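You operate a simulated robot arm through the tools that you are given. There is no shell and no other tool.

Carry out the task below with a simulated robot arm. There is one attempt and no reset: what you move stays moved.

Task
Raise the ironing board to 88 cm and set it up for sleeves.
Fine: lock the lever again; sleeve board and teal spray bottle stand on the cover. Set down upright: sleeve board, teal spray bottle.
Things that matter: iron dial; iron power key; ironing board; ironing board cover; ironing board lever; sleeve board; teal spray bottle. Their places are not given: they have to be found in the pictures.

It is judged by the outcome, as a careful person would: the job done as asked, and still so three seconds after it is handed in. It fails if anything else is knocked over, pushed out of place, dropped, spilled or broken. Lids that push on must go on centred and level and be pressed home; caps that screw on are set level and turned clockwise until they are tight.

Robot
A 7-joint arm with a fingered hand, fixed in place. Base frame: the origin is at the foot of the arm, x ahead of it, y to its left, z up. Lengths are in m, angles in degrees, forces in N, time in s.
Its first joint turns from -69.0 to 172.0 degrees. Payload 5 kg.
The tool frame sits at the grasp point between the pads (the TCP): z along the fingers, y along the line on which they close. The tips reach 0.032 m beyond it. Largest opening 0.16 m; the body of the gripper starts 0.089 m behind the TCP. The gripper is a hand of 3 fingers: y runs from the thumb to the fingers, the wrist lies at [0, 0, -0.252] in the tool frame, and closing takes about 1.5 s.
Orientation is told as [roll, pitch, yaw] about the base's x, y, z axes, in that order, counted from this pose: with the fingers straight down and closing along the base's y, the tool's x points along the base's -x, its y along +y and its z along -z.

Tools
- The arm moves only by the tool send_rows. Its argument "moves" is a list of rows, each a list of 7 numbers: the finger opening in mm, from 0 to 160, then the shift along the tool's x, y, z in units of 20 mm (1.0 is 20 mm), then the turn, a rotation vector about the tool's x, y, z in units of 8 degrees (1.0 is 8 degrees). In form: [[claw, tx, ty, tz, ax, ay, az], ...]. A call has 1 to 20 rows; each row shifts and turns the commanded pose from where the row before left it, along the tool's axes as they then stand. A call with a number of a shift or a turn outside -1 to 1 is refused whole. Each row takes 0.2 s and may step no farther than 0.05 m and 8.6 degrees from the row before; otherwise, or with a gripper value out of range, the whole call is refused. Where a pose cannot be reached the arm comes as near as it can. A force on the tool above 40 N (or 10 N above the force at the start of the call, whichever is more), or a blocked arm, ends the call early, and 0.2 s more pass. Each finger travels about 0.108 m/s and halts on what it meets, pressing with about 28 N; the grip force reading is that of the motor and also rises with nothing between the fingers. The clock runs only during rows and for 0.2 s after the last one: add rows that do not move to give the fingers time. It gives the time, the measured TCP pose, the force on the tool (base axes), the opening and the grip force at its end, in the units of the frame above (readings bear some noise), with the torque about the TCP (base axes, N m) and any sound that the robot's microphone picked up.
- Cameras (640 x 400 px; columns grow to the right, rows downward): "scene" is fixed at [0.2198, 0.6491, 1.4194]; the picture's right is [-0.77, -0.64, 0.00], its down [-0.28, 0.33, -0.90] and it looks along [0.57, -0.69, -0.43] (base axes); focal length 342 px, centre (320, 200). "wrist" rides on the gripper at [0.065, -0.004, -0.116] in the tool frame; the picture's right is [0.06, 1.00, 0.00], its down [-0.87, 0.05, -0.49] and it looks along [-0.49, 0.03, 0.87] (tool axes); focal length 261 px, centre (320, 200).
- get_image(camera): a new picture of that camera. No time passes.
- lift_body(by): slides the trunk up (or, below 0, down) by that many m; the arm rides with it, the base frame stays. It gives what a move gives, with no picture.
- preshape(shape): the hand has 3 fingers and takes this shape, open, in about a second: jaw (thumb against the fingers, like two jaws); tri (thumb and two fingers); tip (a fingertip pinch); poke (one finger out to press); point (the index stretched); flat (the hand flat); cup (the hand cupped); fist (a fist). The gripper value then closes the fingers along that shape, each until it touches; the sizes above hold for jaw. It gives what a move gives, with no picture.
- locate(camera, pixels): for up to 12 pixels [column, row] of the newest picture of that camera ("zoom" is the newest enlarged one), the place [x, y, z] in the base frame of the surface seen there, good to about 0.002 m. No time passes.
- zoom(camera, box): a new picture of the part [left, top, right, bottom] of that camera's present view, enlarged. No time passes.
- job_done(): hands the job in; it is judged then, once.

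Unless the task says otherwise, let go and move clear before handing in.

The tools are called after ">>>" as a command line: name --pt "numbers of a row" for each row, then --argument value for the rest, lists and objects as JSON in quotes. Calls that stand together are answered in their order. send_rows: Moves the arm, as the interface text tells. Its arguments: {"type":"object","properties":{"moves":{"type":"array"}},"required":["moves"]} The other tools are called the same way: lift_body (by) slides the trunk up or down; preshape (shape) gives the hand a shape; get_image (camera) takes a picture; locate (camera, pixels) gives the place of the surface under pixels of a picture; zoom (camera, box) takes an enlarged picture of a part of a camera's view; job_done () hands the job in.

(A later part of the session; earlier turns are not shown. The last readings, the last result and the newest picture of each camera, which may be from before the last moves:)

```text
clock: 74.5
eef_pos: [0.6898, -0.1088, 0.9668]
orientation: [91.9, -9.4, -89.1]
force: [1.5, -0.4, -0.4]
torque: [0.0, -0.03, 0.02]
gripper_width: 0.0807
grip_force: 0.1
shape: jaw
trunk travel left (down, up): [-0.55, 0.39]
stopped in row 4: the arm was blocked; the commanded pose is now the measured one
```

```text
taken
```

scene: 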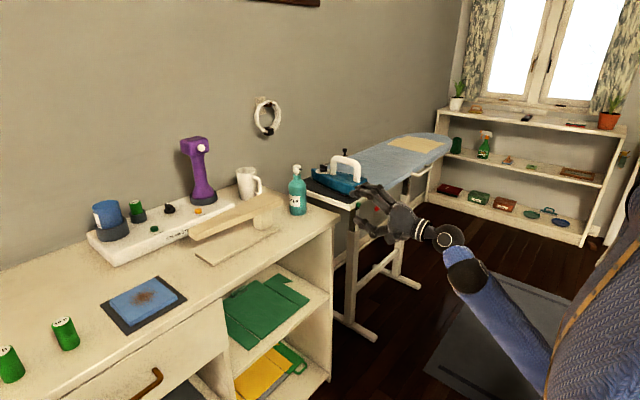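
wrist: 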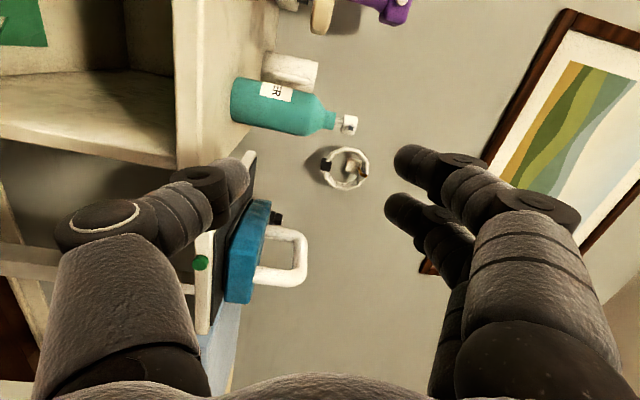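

The arm blocked again at y≈−0.11, likely because the wrist is folded too close to the body (radius ~0.45). I'll extend forward in x first, staying in front of and above everything, then move sideways.

>>> send_rows --pt "80 -1 0.2 0 0 0 0" --pt "80 -1 0.2 0 0 0 0.6" --pt "80 -1 0.2 0 0 0 0.6" --pt "80 0 0.2 1 0 0 0" --pt "80 0 0.2 1 0 0 0" --pt "80 0 0 1 0 0 0" --pt "80 0 0 1 0 0 0" --pt "80 0 0 1 0 0 0" --pt "80 0 0 0 0 0 0"

>>> get_image --camera "scene"

```text
clock: 76.5
eef_pos: [0.79, -0.165, 0.9986]
orientation: [91.9, 0.3, -88.8]
force: [-0.5, 0.2, -0.7]
torque: [-0.05, 0.01, 0.0]
gripper_width: 0.0808
grip_force: 0.0
shape: jaw
trunk travel left (down, up): [-0.55, 0.39]
```

```text
taken
```

scene: 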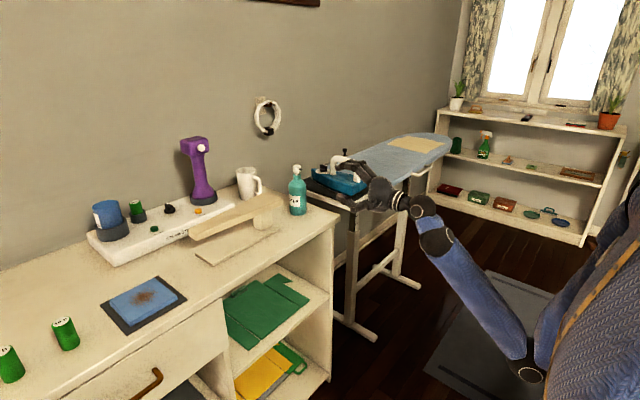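

The arm extended without trouble to x=0.79. Now I'll move sideways toward the sleeve board, staying in front of the bottle.

>>> send_rows --pt "80 0.9 0 0 0 0 0" --pt "80 0.9 0 0 0 0 0" --pt "80 0.9 0 0 0 0 0" --pt "80 0.9 0 0 0 0 0" --pt "80 0.9 0 0 0 0 0" --pt "80 0.9 0 0 0 0 0" --pt "80 0.9 0 0 0 0 0" --pt "80 0.9 0 0 0 0 0" --pt "80 0.9 0 0 0 0 0" --pt "80 0.9 0 0 0 0 0" --pt "80 0.9 0 0 0 0 0" --pt "80 0.9 0 0 0 0 0" --pt "80 0.9 0 0 0 0 0" --pt "80 0.9 0 0 0 0 0" --pt "80 0.9 0 0 0 0 0" --pt "80 0 0 0 0 0 0"

>>> get_image --camera "wrist"

>>> get_image --camera "scene"

```text
clock: 78.5
eef_pos: [0.7949, -0.0553, 0.9803]
orientation: [92.7, -8.1, -90.4]
force: [-0.2, 0.2, 0.4]
torque: [0.03, -0.02, -0.02]
gripper_width: 0.0803
grip_force: 0.0
shape: jaw
trunk travel left (down, up): [-0.55, 0.39]
stopped in row 9: the arm was blocked; the commanded pose is now the measured one
```

```text
taken
```

wrist: 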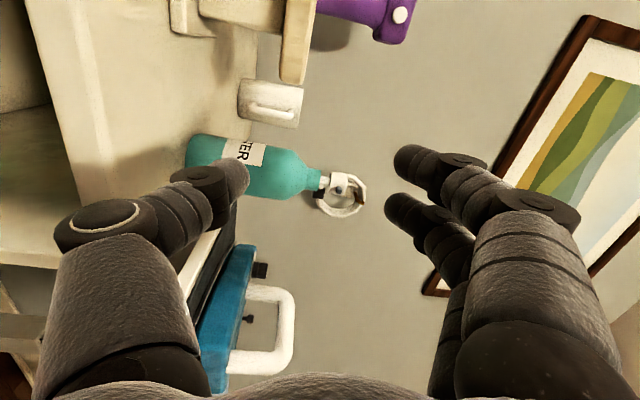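

```text
taken
```

scene: 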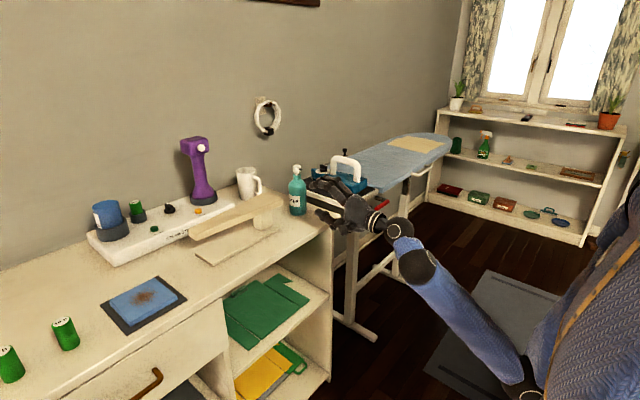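

The arm blocked again at y≈−0.055. The scene view shows the elbow hanging straight down near (530,390), an awkward folded posture caused by the lowered trunk. I'll raise the trunk by 0.2 m and then bring the hand back down.

>>> lift_body --by 0.2

>>> send_rows --pt "80 0 -0.6 -0.5 0 0 0.5" --pt "80 0 -0.6 -0.5 0 0 0.5" --pt "80 0 -1 0 0 0 0" --pt "80 0 -1 0 0 0 0" --pt "80 0 -1 0 0 0 0" --pt "80 0 -1 0 0 0 0" --pt "80 0 -1 0 0 0 0" --pt "80 0 -1 0 0 0 0" --pt "80 0 0 0 0 0 0"

>>> get_image --camera "scene"

```text
clock: 80.6
eef_pos: [0.7937, -0.0548, 1.1808]
orientation: [92.7, -8.1, -90.4]
force: [-0.1, 0.3, -1.3]
torque: [0.0, 0.01, -0.02]
gripper_width: 0.0808
grip_force: 0.1
shape: jaw
trunk travel left (down, up): [-0.75, 0.19]
```

```text
clock: 82.6
eef_pos: [0.7818, -0.0565, 1.0358]
orientation: [92.7, -0.1, -90.1]
force: [-0.4, 0.2, -0.2]
torque: [-0.01, 0.02, -0.03]
gripper_width: 0.0802
grip_force: 0.1
shape: jaw
trunk travel left (down, up): [-0.75, 0.19]
```

```text
taken
```

scene: 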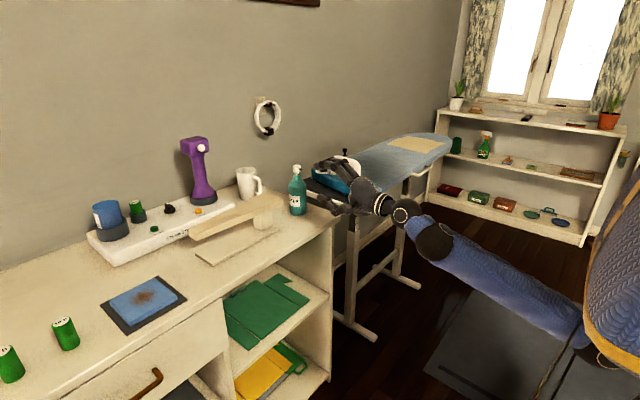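

Raising the trunk freed the arm: roll is back to 90° and nothing is blocked. I'll move sideways toward the sleeve board now.

>>> send_rows --pt "80 0.9 0 0 0 0 0" --pt "80 0.9 0 0 0 0 0" --pt "80 0.9 0 0 0 0 0" --pt "80 0.9 0 0 0 0 0" --pt "80 0.9 0 0 0 0 0" --pt "80 0.9 0 0 0 0 0" --pt "80 0.9 0 0 0 0 0" --pt "80 0.9 0 0 0 0 0" --pt "80 0.9 0 0 0 0 0" --pt "80 0.9 0 0 0 0 0" --pt "80 0 0 0 0 0 0"

>>> get_image --camera "wrist"

>>> get_image --camera "scene"

```text
clock: 84.6
eef_pos: [0.7848, 0.0432, 0.9999]
orientation: [93.4, -8.6, -90.2]
force: [-0.9, -0.7, -0.2]
torque: [0.03, -0.01, 0.02]
gripper_width: 0.0801
grip_force: 0.0
shape: jaw
trunk travel left (down, up): [-0.75, 0.19]
stopped in row 9: the arm was blocked; the commanded pose is now the measured one
```

```text
taken
```

wrist: 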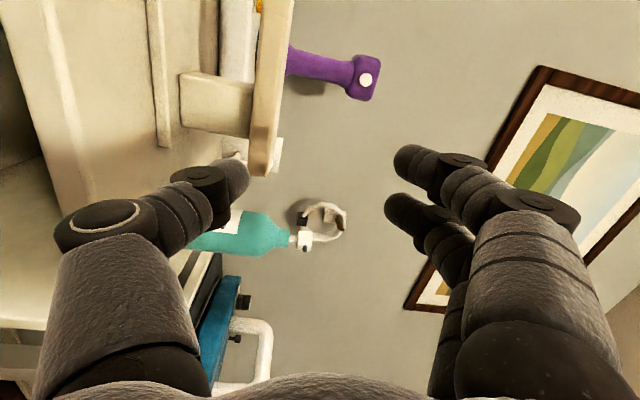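

```text
taken
```

scene: 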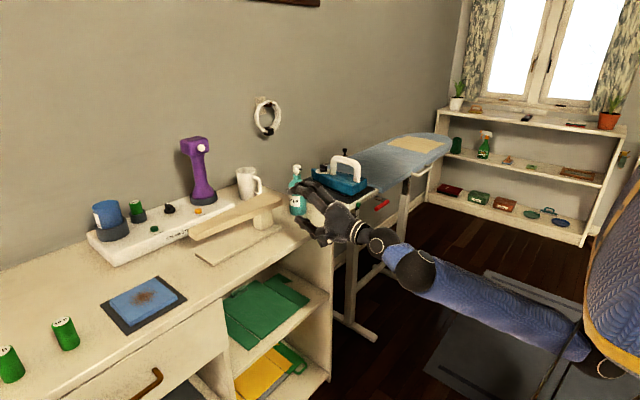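

It blocked again at y≈0.043, and the roll drifted down, which suggests a wrist-roll limit in this posture. I'll raise a little, un-roll to 0° and see if sideways motion is then free.

>>> send_rows --pt "80 -0.5 1 0 0 0 0" --pt "80 0 1 0 0 0 -0.93" --pt "80 0 0 0 0 0 -0.93" --pt "80 0 0 0 0 0 -0.93" --pt "80 0 0 0 0 0 -0.93" --pt "80 0 0 0 0 0 -0.93" --pt "80 0 0 0 0 0 -0.93" --pt "80 0 0 0 0 0 -0.93" --pt "80 0 0 0 0 0 -0.93" --pt "80 0 0 0 0 0 -0.93" --pt "80 0 0 0 0 0 -0.93" --pt "80 0 0 0 0 0 -0.93" --pt "80 0 0 0 0 0 0"

>>> send_rows --pt "80 0 0.9 0 0 0 0" --pt "80 0 0.9 0 0 0 0" --pt "80 0 0.9 0 0 0 0" --pt "80 0 0.9 0 0 0 0" --pt "80 0 0.9 0 0 0 0" --pt "80 0 0 0 0 0 0"

>>> get_image --camera "scene"

```text
clock: 87.4
eef_pos: [0.7831, 0.0398, 1.0416]
orientation: [-174.6, -86.7, 175.1]
force: [-0.2, 0.1, 0.6]
torque: [0.02, 0.0, -0.02]
gripper_width: 0.0807
grip_force: 0.0
shape: jaw
trunk travel left (down, up): [-0.75, 0.19]
```

```text
clock: 88.8
eef_pos: [0.784, 0.1176, 1.0291]
orientation: [-148.1, -86.1, 148.2]
force: [0.7, -0.9, -0.4]
torque: [0.02, 0.0, -0.01]
gripper_width: 0.0806
grip_force: 0.2
shape: jaw
trunk travel left (down, up): [-0.75, 0.19]
```

```text
taken
```

scene: 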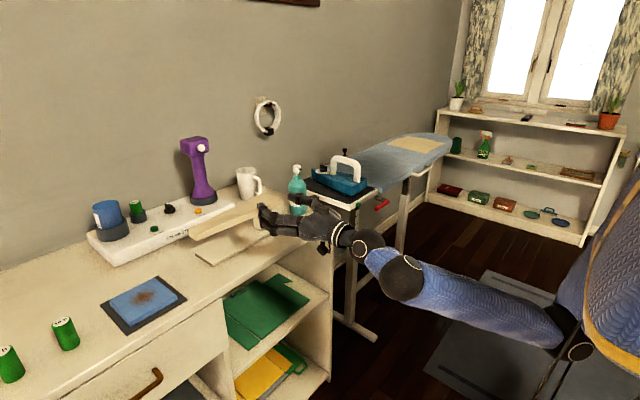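

With roll 0 the hand moved freely to y=0.118. I'll try rolling to +90° here, now that I'm at the grasp position.

>>> send_rows --pt "80 0 0 0 0 0 0.93" --pt "80 0 0 0 0 0 0.93" --pt "80 0 0 0 0 0 0.93" --pt "80 0 0 0 0 0 0.93" --pt "80 0 0 0 0 0 0.93" --pt "80 0 0 0 0 0 0.93" --pt "80 0 0 0 0 0 0.93" --pt "80 0 0 0 0 0 0.93" --pt "80 0 0 0 0 0 0.93" --pt "80 0 0 0 0 0 0.93" --pt "80 0 0 0 0 0 0.93" --pt "80 0 0 0 0 0 0.93" --pt "80 0 0 0 0 0 0"

>>> get_image --camera "wrist"

>>> get_image --camera "scene"

```text
clock: 90.5
eef_pos: [0.7896, 0.077, 1.0051]
orientation: [96.0, -43.1, -93.5]
force: [0.1, 0.2, 0.5]
torque: [0.0, 0.01, 0.01]
gripper_width: 0.0805
grip_force: 0.1
shape: jaw
trunk travel left (down, up): [-0.75, 0.19]
stopped in row 8: the arm was blocked; the commanded pose is now the measured one
```

```text
taken
```

wrist: 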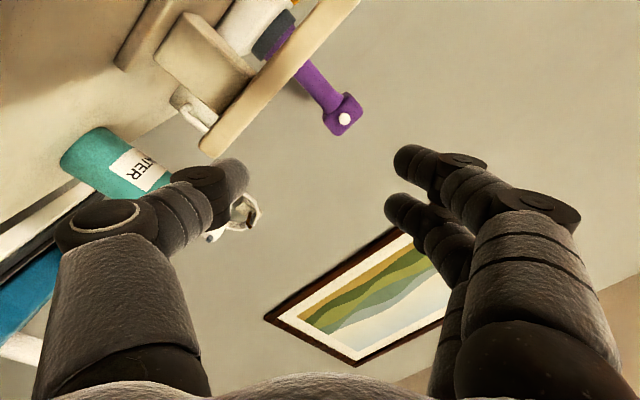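

```text
taken
```

scene: 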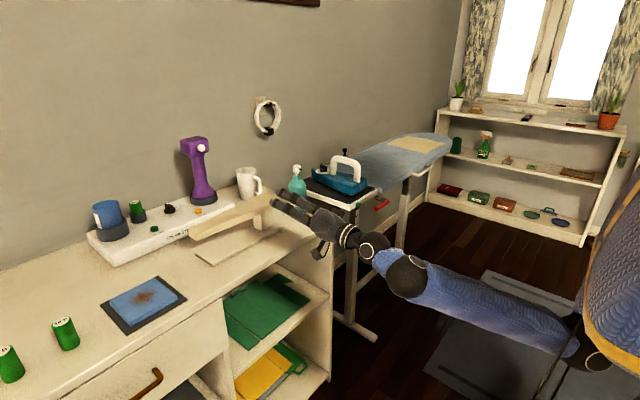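

The roll stops at about +45° here, so I'll use the opposite roll of −90° (thumb on top, two fingers under the plank). I'll roll there while staying clear in front.

>>> send_rows --pt "80 0 0 -0.5 0 0 -0.95" --pt "80 0 0 0 0 0 -0.95" --pt "80 0 0 0 0 0 -0.95" --pt "80 0 0 0 0 0 -0.95" --pt "80 0 0 0 0 0 -0.95" --pt "80 0 0 0 0 0 -0.95" --pt "80 0 0 0 0 0 -0.95" --pt "80 0 0 0 0 0 -0.95" --pt "80 0 0 0 0 0 -0.95" --pt "80 0 0 0 0 0 -0.95" --pt "80 0 0 0 0 0 -0.95" --pt "80 0 0 0 0 0 -0.95" --pt "80 0 0 0 0 0 -0.95" --pt "80 0 0 0 0 0 -0.95" --pt "80 0 0 0 0 0 -0.95" --pt "80 0 0 0 0 0 -0.95" --pt "80 0 0 0 0 0 -0.95" --pt "80 0 0 0 0 0 -0.95" --pt "80 0 0 0 0 0 0"

>>> get_image --camera "wrist"

>>> get_image --camera "scene"

```text
clock: 94.5
eef_pos: [0.8098, 0.0687, 0.9846]
orientation: [-94.5, -0.5, 91.3]
force: [-0.8, 0.6, -0.1]
torque: [0.0, 0.04, -0.01]
gripper_width: 0.0797
grip_force: 0.0
shape: jaw
out of reach, approached as far as the arm can: row 17, 18
trunk travel left (down, up): [-0.75, 0.19]
```

```text
taken
```

wrist: 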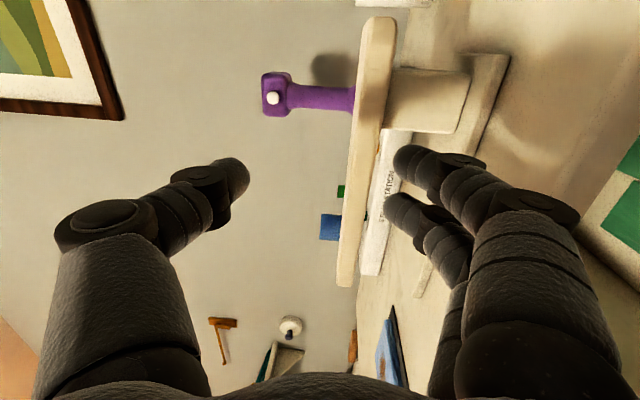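

```text
taken
```

scene: 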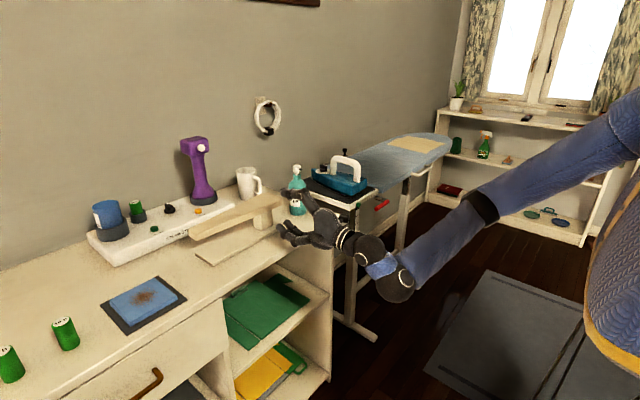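

The arm switched to a natural elbow-up posture and the hand is at roll −90°, tipped up ~4.5°. The plank runs from (378,20) to (345,285), with the post at (430,100). I'll locate its faces.

>>> locate --camera "wrist" --pixels '[[377, 30], [372, 80], [362, 150], [353, 210], [345, 275], [395, 90], [440, 75], [430, 110], [400, 118], [495, 75], [470, 150], [425, 285]]'

>>> zoom --camera "wrist" --box '[280, 0, 540, 300]'

>>> locate --camera "scene" --pixels '[[195, 232], [205, 226], [225, 220], [240, 212], [260, 200], [280, 202], [200, 235], [230, 226], [196, 254], [215, 262], [205, 250], [240, 245]]'

```text
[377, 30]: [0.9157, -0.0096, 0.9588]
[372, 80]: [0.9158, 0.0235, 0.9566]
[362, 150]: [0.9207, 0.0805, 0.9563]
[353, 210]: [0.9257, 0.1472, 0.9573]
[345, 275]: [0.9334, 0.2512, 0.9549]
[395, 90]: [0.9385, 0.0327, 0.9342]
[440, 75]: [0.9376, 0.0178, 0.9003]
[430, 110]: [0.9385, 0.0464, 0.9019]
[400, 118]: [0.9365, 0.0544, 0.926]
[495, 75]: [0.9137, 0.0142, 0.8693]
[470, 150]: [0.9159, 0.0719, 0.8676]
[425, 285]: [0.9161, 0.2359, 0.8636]
```

```text
1.33 times, centred on (410, 150) of wrist
```

zoom: 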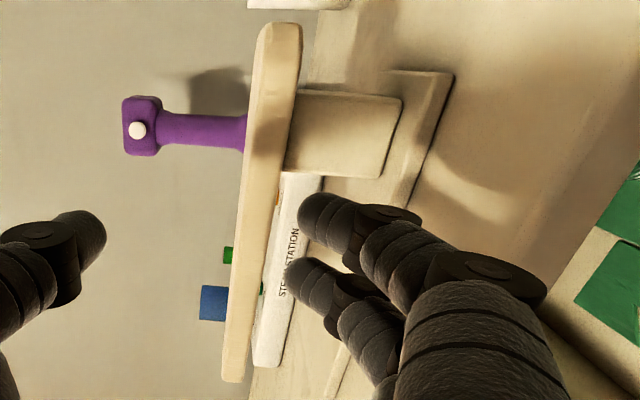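

```text
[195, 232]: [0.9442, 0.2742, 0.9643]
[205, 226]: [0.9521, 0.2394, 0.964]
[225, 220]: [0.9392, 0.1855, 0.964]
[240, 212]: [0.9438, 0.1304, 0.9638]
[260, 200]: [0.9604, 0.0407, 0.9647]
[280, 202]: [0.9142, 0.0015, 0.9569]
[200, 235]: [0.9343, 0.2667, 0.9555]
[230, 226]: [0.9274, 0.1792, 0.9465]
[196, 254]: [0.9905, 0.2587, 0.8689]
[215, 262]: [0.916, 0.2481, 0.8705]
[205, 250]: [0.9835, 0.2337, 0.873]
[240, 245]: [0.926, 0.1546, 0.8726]
```

The plank is z 0.944–0.964, front x≈0.92, tapering toward +y; the post is at y 0.01–0.06 and the base top is at 0.873. I'll grip near the balance point, y≈0.11. First I'll level the hand and line up in front with a 60 mm opening.

>>> send_rows --pt "60 -0.69 0.51 -0.3 -0.19 0 0" --pt "60 -0.69 0.51 -0.3 -0.19 0 0" --pt "60 -0.69 0.51 0 -0.19 0 0" --pt "60 0 0 0 0 0 0" --pt "60 0 0 0 0 0 0"

>>> get_image --camera "wrist"

>>> zoom --camera "scene" --box '[180, 160, 380, 300]'

```text
clock: 95.7
eef_pos: [0.8103, 0.1077, 0.9453]
orientation: [-89.8, -0.1, 90.7]
force: [1.0, -0.3, 0.2]
torque: [0.01, 0.0, -0.01]
gripper_width: 0.0606
grip_force: 0.1
shape: jaw
out of reach, approached as far as the arm can: row 1, 2
trunk travel left (down, up): [-0.75, 0.19]
```

```text
taken
```

wrist: 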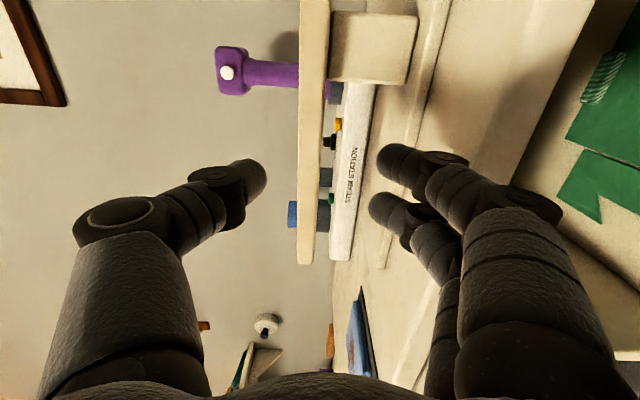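

```text
2.86 times, centred on (280, 230) of scene
```

zoom: 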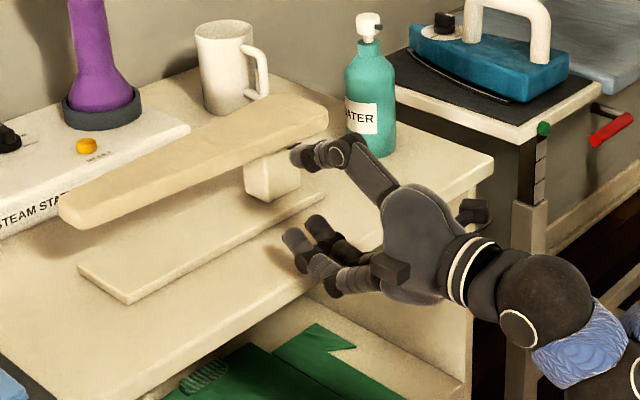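

The hand is level at (0.810,0.108,0.945), with the plank (cols 302–330) between thumb (265) and fingers (375). I'll raise 8 mm and move partway in to check.

>>> send_rows --pt "60 0 -0.4 0 0 0 0" --pt "60 0 0 0.9 0 0 0" --pt "60 0 0 0.9 0 0 0" --pt "60 0 0 0.9 0 0 0" --pt "60 0 0 0.9 0 0 0" --pt "60 0 0 0 0 0 0"

>>> get_image --camera "wrist"

>>> zoom --camera "scene" --box '[180, 160, 380, 300]'

```text
clock: 97.1
eef_pos: [0.8857, 0.1083, 0.9523]
orientation: [-89.8, -0.1, 90.6]
force: [-0.6, 0.6, -0.1]
torque: [0.0, 0.0, -0.03]
gripper_width: 0.0601
grip_force: 0.1
shape: jaw
out of reach, approached as far as the arm can: row 1
trunk travel left (down, up): [-0.75, 0.19]
```

```text
taken
```

wrist: 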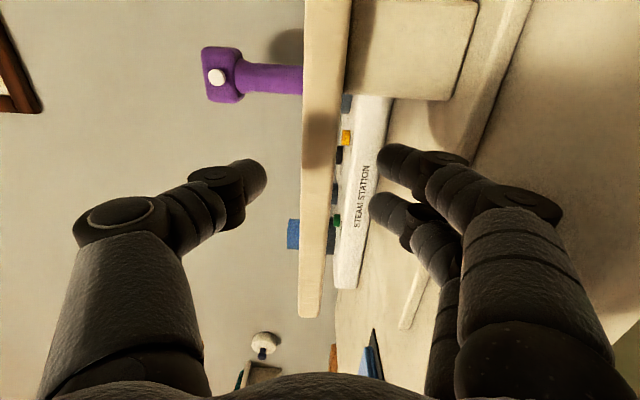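

```text
2.86 times, centred on (280, 230) of scene
```

zoom: 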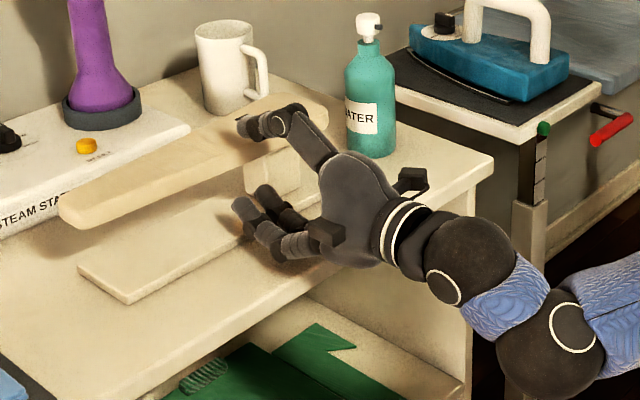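

The plank is centred between thumb and fingers (face at cols 303–345) and the base is clear of the fingers. I'll move in another 6.5 cm.

>>> send_rows --pt "60 0 -0.05 0.81 0 0 0" --pt "60 0 0 0.81 0 0 0" --pt "60 0 0 0.81 0 0 0" --pt "60 0 0 0.81 0 0 0" --pt "60 0 0 0 0 0 0"

>>> get_image --camera "wrist"

>>> zoom --camera "scene" --box '[180, 160, 380, 300]'

```text
clock: 98.3
eef_pos: [0.9502, 0.1094, 0.9523]
orientation: [-89.9, -0.1, 90.5]
force: [-0.7, 0.1, -0.6]
torque: [-0.01, 0.02, 0.01]
gripper_width: 0.0604
grip_force: 0.1
shape: jaw
trunk travel left (down, up): [-0.75, 0.19]
```

```text
taken
```

wrist: 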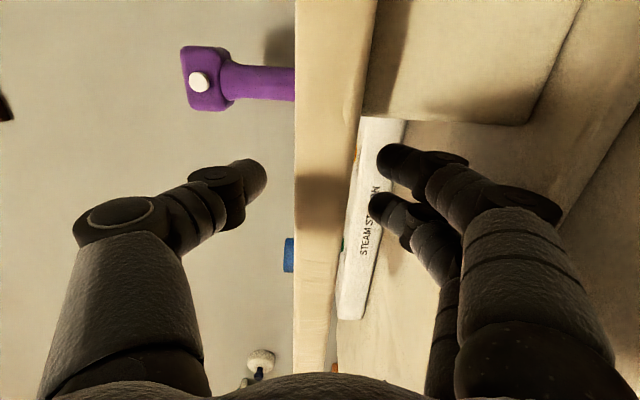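

```text
2.86 times, centred on (280, 230) of scene
```

zoom: 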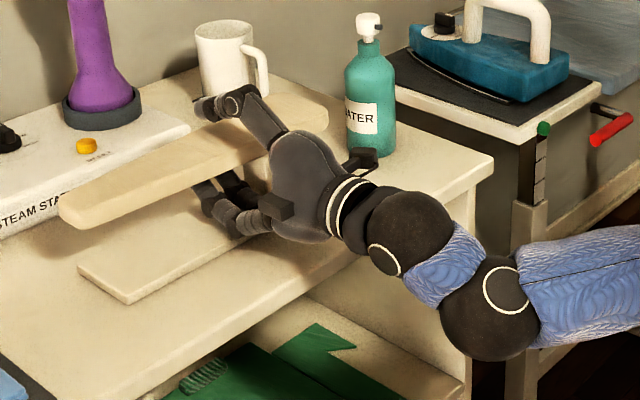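

The hand is around the plank at (0.950,0.109,0.952). I'll close it gradually.

>>> send_rows --pt "45 0 0 0 0 0 0" --pt "35 0 0 0 0 0 0" --pt "28 0 0 0 0 0 0" --pt "22 0 0 0 0 0 0" --pt "16 0 0 0 0 0 0" --pt "10 0 0 0 0 0 0" --pt "10 0 0 0 0 0 0"

>>> get_image --camera "wrist"

>>> zoom --camera "scene" --box '[180, 160, 380, 300]'

```text
clock: 99.9
eef_pos: [0.9488, 0.1089, 0.9525]
orientation: [-89.7, -0.1, 90.5]
force: [1.3, 0.5, 1.1]
torque: [0.01, -0.02, -0.01]
gripper_width: 0.016
grip_force: 28.4
shape: jaw
trunk travel left (down, up): [-0.75, 0.19]
```

```text
taken
```

wrist: 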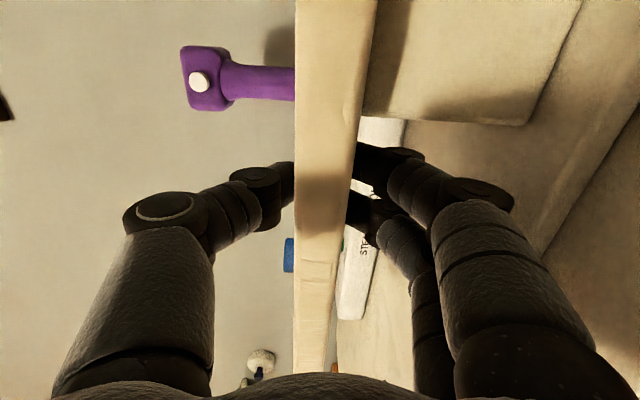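

```text
2.86 times, centred on (280, 230) of scene
```

zoom: 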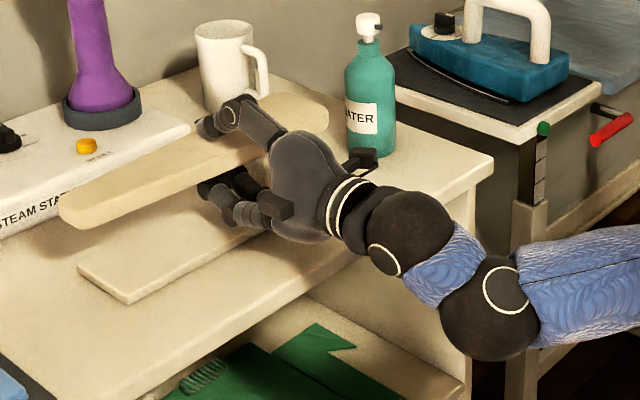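

The plank is gripped (width 16 mm, 28 N). I'll lift 2 cm slowly and check that it stays level.

>>> send_rows --pt "0 0 -0.1 0 0 0 0" --pt "0 0 -0.2 0 0 0 0" --pt "0 0 -0.3 0 0 0 0" --pt "0 0 -0.4 0 0 0 0" --pt "0 0 0 0 0 0 0" --pt "0 0 0 0 0 0 0"

>>> get_image --camera "wrist"

>>> zoom --camera "scene" --box '[140, 160, 340, 300]'

```text
clock: 101.3
eef_pos: [0.9504, 0.1072, 0.9713]
orientation: [-89.7, -0.1, 90.5]
force: [-0.1, -0.2, -4.1]
torque: [-0.01, 0.02, -0.01]
gripper_width: 0.0164
grip_force: 28.1
shape: jaw
trunk travel left (down, up): [-0.75, 0.19]
```

```text
taken
```

wrist: 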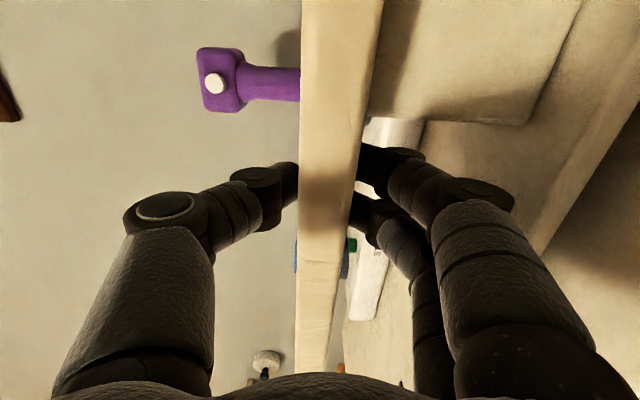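

```text
2.86 times, centred on (240, 230) of scene
```

zoom: 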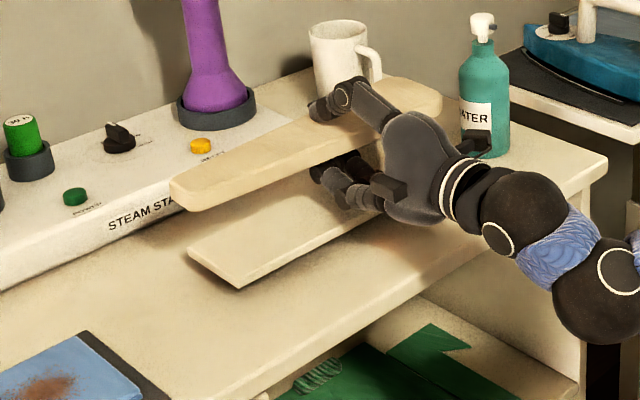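

The sleeve board is off the cabinet and level, weighing about 4 N with almost no torque. I'll lift 6 cm more and draw it back in front of the cabinet.

>>> send_rows --pt "0 0 -0.6 0 0 0 0" --pt "0 0 -0.8 0 0 0 0" --pt "0 0 -0.8 0 0 0 0" --pt "0 0 -0.8 -0.4 0 0 0" --pt "0 0 0 -0.8 0 0 0" --pt "0 0 0 -0.8 0 0 0" --pt "0 0 0 -0.8 0 0 0" --pt "0 0 0 -0.8 0 0 0" --pt "0 0 0 -0.8 0 0 0" --pt "0 0 0 -0.8 0 0 0" --pt "0 0 0 -0.8 0 0 0" --pt "0 0 0 -0.8 0 0 0" --pt "0 0 0 -0.8 0 0 0" --pt "0 0 0 -0.8 0 0 0" --pt "0 0 0 -0.8 0 0 0" --pt "0 0 0 0 0 0 0"

>>> get_image --camera "wrist"

>>> get_image --camera "scene"

```text
clock: 104.7
eef_pos: [0.8371, 0.0915, 0.9942]
orientation: [-89.7, -0.4, 90.9]
force: [0.5, -0.3, -4.0]
torque: [0.0, 0.02, 0.02]
gripper_width: 0.0162
grip_force: 28.0
shape: jaw
out of reach, approached as far as the arm can: row 10, 11, 12, 13, 14, 15
trunk travel left (down, up): [-0.75, 0.19]
```

```text
taken
```

wrist: 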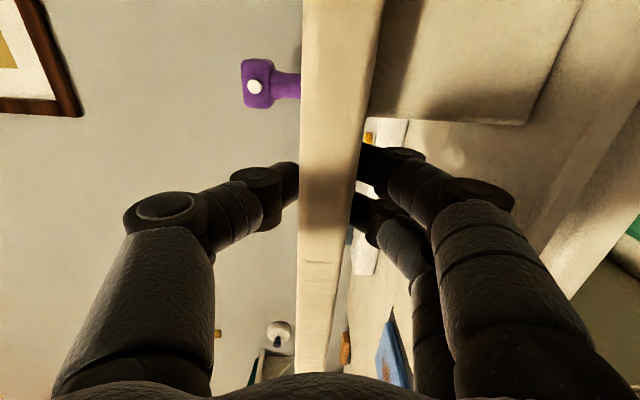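

```text
taken
```

scene: 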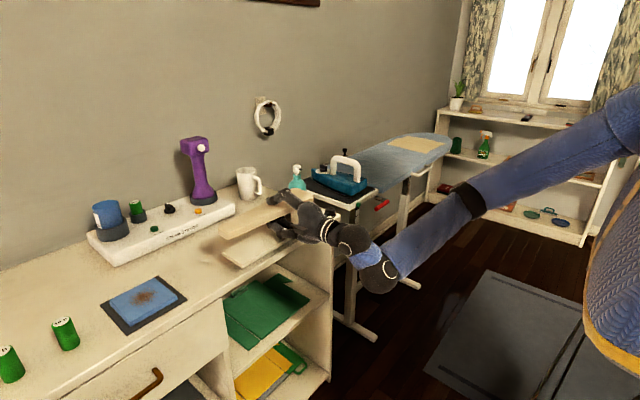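

Retracting at this trunk height ran out of wrist travel at x≈0.84. The easier route is over the top: extend back out, raise the trunk so the base clears the bottle (1.035), then sweep across in that posture.

>>> send_rows --pt "0 0 0 0.8 0 0 0" --pt "0 0 0 0.8 0 0 0" --pt "0 0 0 0.8 0 0 0" --pt "0 0 0 0.8 0 0 0" --pt "0 0 0 0.8 0 0 0" --pt "0 0 0 0.8 0 0 0" --pt "0 0 0 0.8 0 0 0" --pt "0 0 0 0.8 0 0 0" --pt "0 0 0 0.8 0 0 0" --pt "0 0 0 0.8 0 0 0" --pt "0 0 0 0 0 0 0"

>>> get_image --camera "scene"

```text
clock: 107.1
eef_pos: [0.9969, 0.0943, 0.9925]
orientation: [-89.7, -0.1, 90.5]
force: [-0.1, -1.1, -3.2]
torque: [0.02, 0.02, 0.04]
gripper_width: 0.0159
grip_force: 27.9
shape: jaw
trunk travel left (down, up): [-0.75, 0.19]
```

```text
taken
```

scene: 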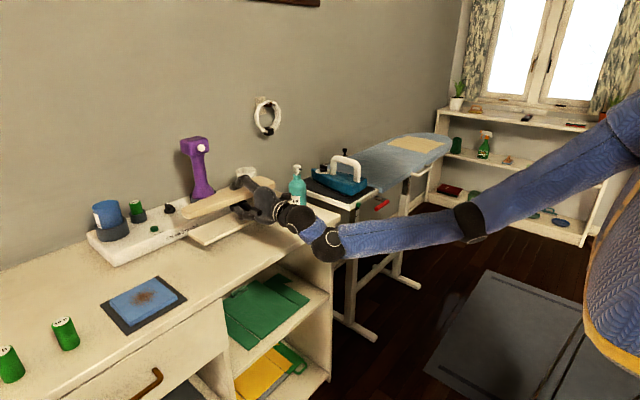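

The sleeve board is held level at (0.997,0.094,0.9925) and clear of everything. I'll raise the trunk by 0.185.

>>> lift_body --by 0.185

>>> get_image --camera "scene"

>>> get_image --camera "wrist"

```text
clock: 109.1
eef_pos: [0.9978, 0.0941, 1.1762]
orientation: [-89.6, -0.1, 90.6]
force: [0.3, 0.2, -3.9]
torque: [0.03, 0.02, -0.01]
gripper_width: 0.0162
grip_force: 28.2
shape: jaw
trunk travel left (down, up): [-0.935, 0.005]
```

```text
taken
```

scene: 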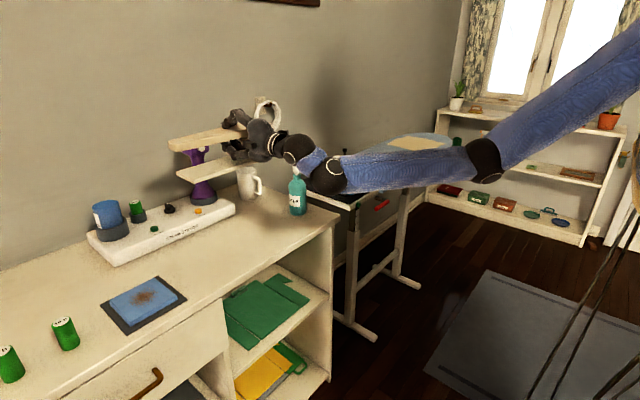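

```text
taken
```

wrist: 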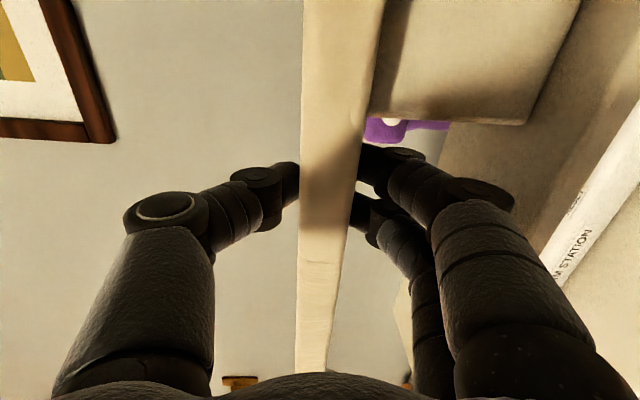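

The base now clears the bottle top by about 5 cm, at TCP z=1.176. I'll sweep toward −y over the bottle and iron, keeping the orientation fixed.

>>> send_rows --pt "0 0.4 0 -0.1 0 0 0" --pt "0 0.7 0 -0.13 0 0 0" --pt "0 0.9 0 -0.13 0 0 0" --pt "0 0.9 0 -0.13 0 0 0" --pt "0 0.9 0 -0.13 0 0 0" --pt "0 0.9 0 -0.13 0 0 0" --pt "0 0.9 0 -0.13 0 0 0" --pt "0 0.9 0 -0.13 0 0 0" --pt "0 0.9 0 -0.13 0 0 0" --pt "0 0.9 0 -0.13 0 0 0" --pt "0 0.9 0 -0.13 0 0 0" --pt "0 0.9 0 -0.13 0 0 0" --pt "0 0.9 0 -0.13 0 0 0" --pt "0 0.7 0 -0.13 0 0 0" --pt "0 0.4 0 0 0 0 0" --pt "0 0 0 0 0 0 0"

>>> get_image --camera "scene"

>>> get_image --camera "wrist"

```text
clock: 112.5
eef_pos: [0.964, -0.1476, 1.1764]
orientation: [-89.7, 0.0, 90.5]
force: [0.5, 1.0, -3.8]
torque: [0.01, 0.0, 0.01]
gripper_width: 0.0159
grip_force: 27.6
shape: jaw
trunk travel left (down, up): [-0.935, 0.005]
```

```text
taken
```

scene: 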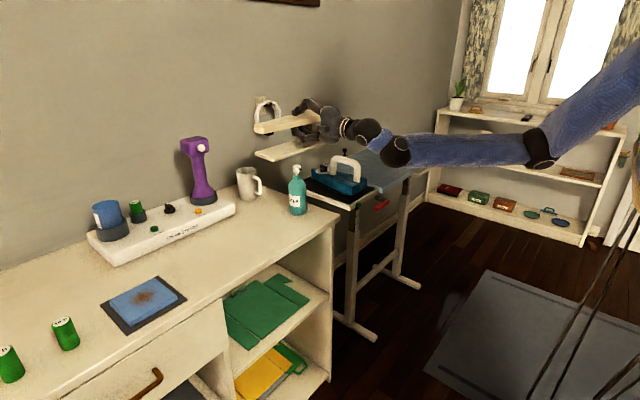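

```text
taken
```

wrist: 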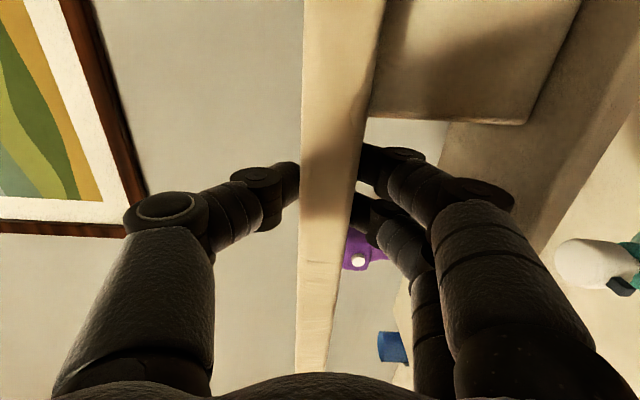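

The sweep is smooth at (0.964,−0.148) with the load level. I'll continue toward the cover.

>>> send_rows --pt "0 0.5 0 0 0 0 0" --pt "0 0.8 0 0 0 0 0" --pt "0 0.95 0 0 0 0 0" --pt "0 0.95 0 0 0 0 0" --pt "0 0.95 0 0 0 0 0" --pt "0 0.95 0 0 0 0 0" --pt "0 0.95 0 0 0 0 0" --pt "0 0.95 0 0 0 0 0" --pt "0 0.95 0 0 0 0 0" --pt "0 0.95 0 0 0 0 0" --pt "0 0.95 0 0 0 0 0" --pt "0 0.95 0 0 0 0 0" --pt "0 0.95 0 0 0 0 0" --pt "0 0.95 0 0 0 0 0" --pt "0 0.95 0 0 0 0 0" --pt "0 0.95 0 0 0 0 0" --pt "0 0.8 0 0 0 0 0" --pt "0 0.5 0 0 0 0 0" --pt "0 0 0 0 0 0 0"

>>> get_image --camera "scene"

>>> get_image --camera "wrist"

```text
clock: 116.5
eef_pos: [0.9661, -0.467, 1.1765]
orientation: [-89.8, -0.1, 90.5]
force: [0.4, 0.3, -3.2]
torque: [0.04, 0.0, -0.02]
gripper_width: 0.0162
grip_force: 28.2
shape: jaw
trunk travel left (down, up): [-0.935, 0.005]
```

```text
taken
```

scene: 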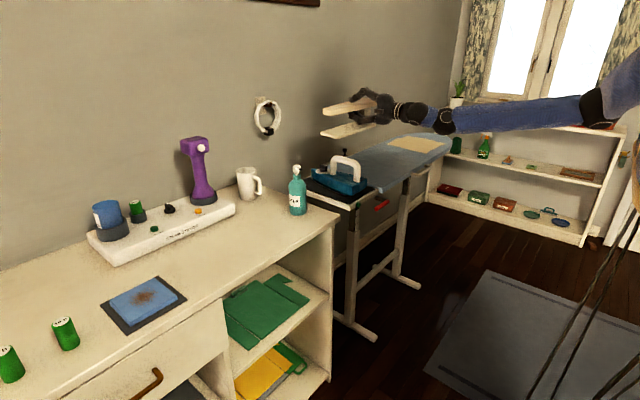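

```text
taken
```

wrist: 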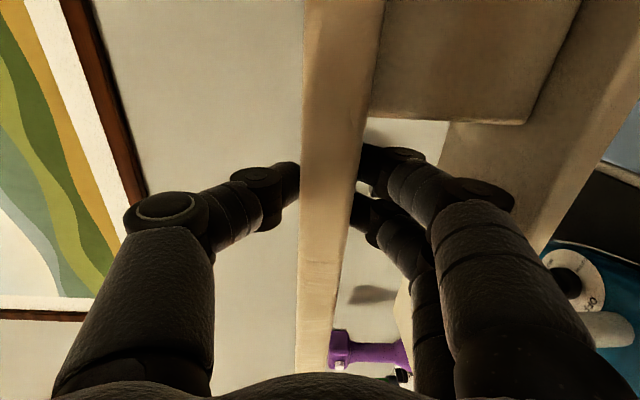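

The sleeve board is above the near end of the cover. I'll shift another 16 cm so the base's near end lies at y≈−0.48.

>>> send_rows --pt "0 0.6 0 0 0 0 0" --pt "0 0.9 0 0 0 0 0" --pt "0 0.9 0 0 0 0 0" --pt "0 0.9 0 0 0 0 0" --pt "0 0.9 0 0 0 0 0" --pt "0 0.9 0 0 0 0 0" --pt "0 0.9 0 0 0 0 0" --pt "0 0.9 0 0 0 0 0" --pt "0 0.9 0 0 0 0 0" --pt "0 0.5 0 0 0 0 0" --pt "0 0 0 0 0 0 0"

>>> get_image --camera "scene"

>>> zoom --camera "scene" --box '[320, 80, 460, 210]'

```text
clock: 118.9
eef_pos: [0.9678, -0.6326, 1.1763]
orientation: [-89.7, -0.1, 90.5]
force: [0.5, -0.7, -3.8]
torque: [-0.01, 0.02, -0.03]
gripper_width: 0.0162
grip_force: 28.3
shape: jaw
trunk travel left (down, up): [-0.935, 0.005]
```

```text
taken
```

scene: 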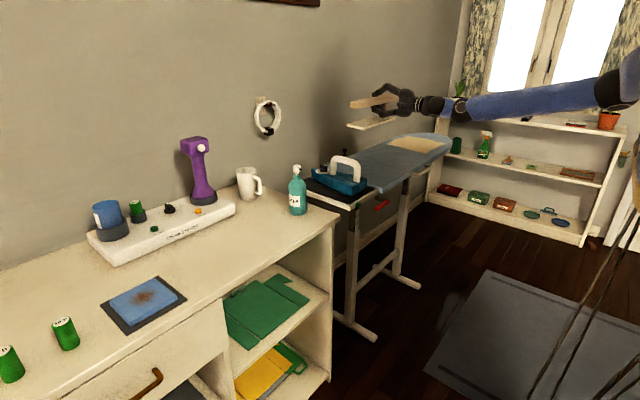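

```text
3.08 times, centred on (390, 145) of scene
```

zoom: 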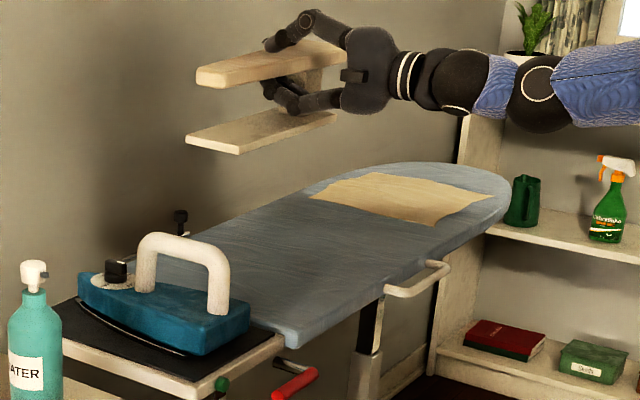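

It's within reach and hovering above the cover. I'll measure the base plate's corners to plan the descent.

>>> locate --camera "zoom" --pixels '[[239, 149], [190, 140], [238, 144], [325, 122], [200, 134], [280, 125], [215, 78], [205, 72], [300, 60], [330, 50]]'

>>> zoom --camera "scene" --box '[335, 80, 425, 140]'

```text
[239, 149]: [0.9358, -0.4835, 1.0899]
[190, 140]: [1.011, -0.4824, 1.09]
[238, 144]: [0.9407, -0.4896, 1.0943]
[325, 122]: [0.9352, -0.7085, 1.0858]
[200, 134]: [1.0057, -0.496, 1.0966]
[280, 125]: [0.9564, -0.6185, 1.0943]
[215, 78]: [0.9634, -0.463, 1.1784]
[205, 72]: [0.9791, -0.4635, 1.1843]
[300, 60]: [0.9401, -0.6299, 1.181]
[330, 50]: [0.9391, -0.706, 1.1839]
```

```text
6.67 times, centred on (380, 110) of scene
```

zoom: 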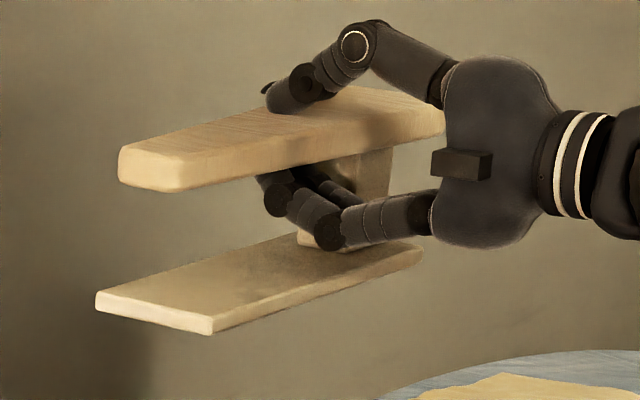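

The base is level, bottom ≈ TCP−0.0935, at x 0.936–1.011 and y −0.483…−0.742, fully over the cover. I'll lower with the trunk to about 3 cm above the cover.

>>> lift_body --by -0.17

>>> get_image --camera "scene"

>>> zoom --camera "scene" --box '[320, 110, 460, 210]'

```text
clock: 120.8
eef_pos: [0.9675, -0.6323, 1.0061]
orientation: [-89.7, -0.2, 90.5]
force: [0.2, -0.3, -3.9]
torque: [0.0, 0.0, 0.0]
gripper_width: 0.0162
grip_force: 27.6
shape: jaw
trunk travel left (down, up): [-0.765, 0.175]
```

```text
taken
```

scene: 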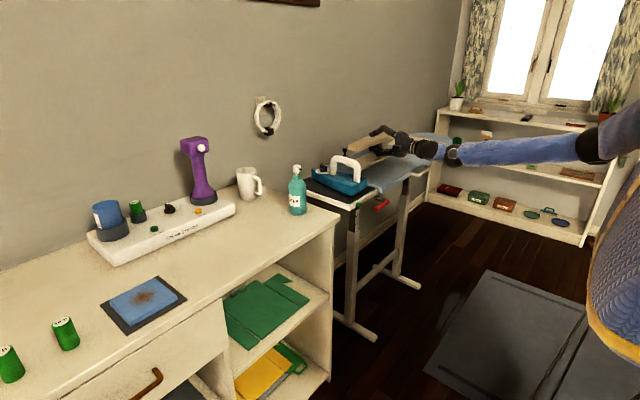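

```text
4.00 times, centred on (390, 160) of scene
```

zoom: 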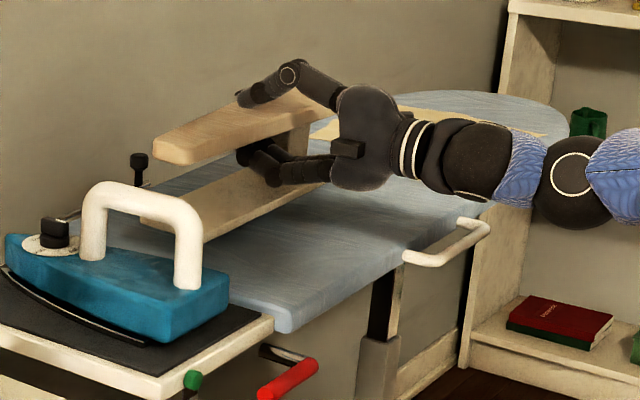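

The sleeve board hovers about 3 cm above the cover. I'll lower it with rows of 4 mm, then 2 mm, until contact.

>>> send_rows --pt "0 0 0.2 0 0 0 0" --pt "0 0 0.2 0 0 0 0" --pt "0 0 0.2 0 0 0 0" --pt "0 0 0.2 0 0 0 0" --pt "0 0 0.2 0 0 0 0" --pt "0 0 0.2 0 0 0 0" --pt "0 0 0.1 0 0 0 0" --pt "0 0 0 0 0 0 0"

>>> zoom --camera "scene" --box '[330, 110, 440, 200]'

```text
clock: 122.7
eef_pos: [0.9673, -0.6336, 0.9796]
orientation: [-89.7, -0.1, 90.5]
force: [1.0, 0.5, -3.3]
torque: [-0.01, 0.02, 0.03]
gripper_width: 0.0158
grip_force: 28.4
shape: jaw
trunk travel left (down, up): [-0.765, 0.175]
```

```text
4.44 times, centred on (385, 155) of scene
```

zoom: 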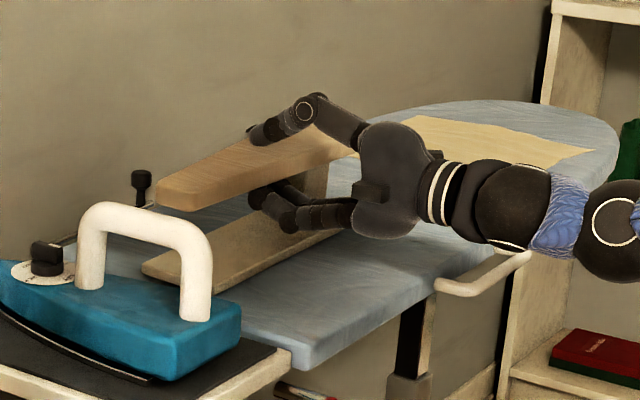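

>>> send_rows --pt "0 0 0.1 0 0 0 0" --pt "0 0 0.1 0 0 0 0" --pt "0 0 0 0 0 0 0"

```text
clock: 123.5
eef_pos: [0.9685, -0.6322, 0.9763]
orientation: [-89.7, -0.1, 90.4]
force: [-0.4, -0.7, -2.5]
torque: [-0.03, 0.04, 0.01]
gripper_width: 0.0162
grip_force: 27.2
shape: jaw
trunk travel left (down, up): [-0.765, 0.175]
```

The vertical force has dropped from −4 to −2.5 N at z=0.976, so it's starting to touch. I'll lower a bit more in 1–2 mm steps.

>>> send_rows --pt "0 0 0.06 0 0 0 0" --pt "0 0 0.06 0 0 0 0" --pt "0 0 0 0 0 0 0"

>>> zoom --camera "scene" --box '[330, 120, 430, 190]'

```text
clock: 124.2
eef_pos: [0.9672, -0.6334, 0.9757]
orientation: [-89.7, -0.1, 90.5]
force: [3.1, -0.1, 2.3]
torque: [-0.04, 0.04, 0.01]
gripper_width: 0.0159
grip_force: 28.0
shape: jaw
trunk travel left (down, up): [-0.765, 0.175]
```

```text
5.71 times, centred on (380, 155) of scene
```

zoom: 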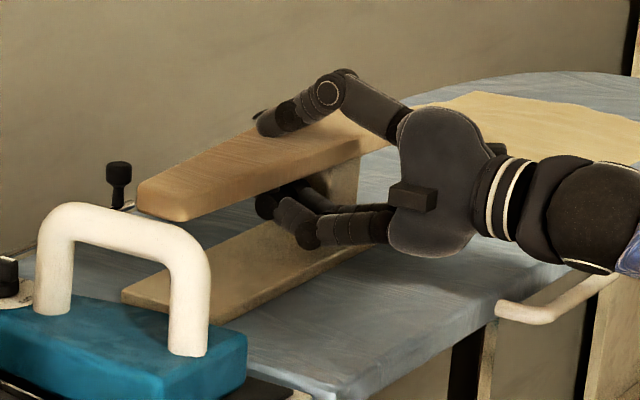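

Contact confirmed (+2.3 N at z=0.9757) and the base sits flat on the cover. I'll open the hand and check.

>>> send_rows --pt "20 0 0 0 0 0 0" --pt "30 0 0 0 0 0 0" --pt "45 0 0 0 0 0 0" --pt "60 0 0 0 0 0 0" --pt "60 0 0 0 0 0 0" --pt "60 0 0 0 0 0 0"

>>> get_image --camera "wrist"

>>> zoom --camera "scene" --box '[330, 120, 430, 190]'

```text
clock: 125.7
eef_pos: [0.9674, -0.6328, 0.9746]
orientation: [-89.7, -0.1, 90.5]
force: [0.0, -0.1, 0.1]
torque: [-0.04, 0.03, 0.03]
gripper_width: 0.0595
grip_force: 0.0
shape: jaw
trunk travel left (down, up): [-0.765, 0.175]
```

```text
taken
```

wrist: 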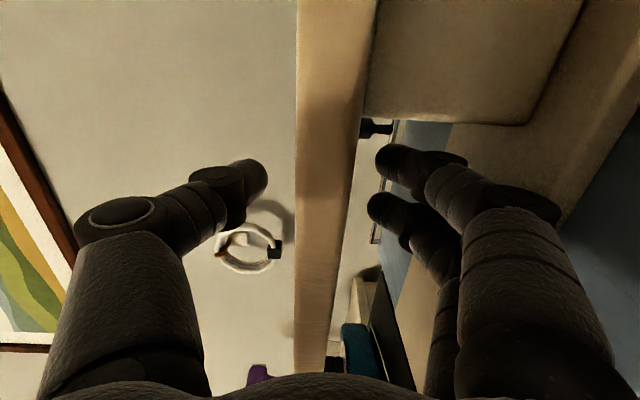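

```text
5.71 times, centred on (380, 155) of scene
```

zoom: 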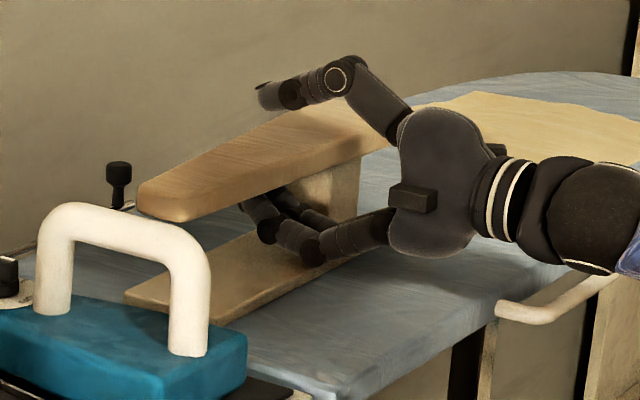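

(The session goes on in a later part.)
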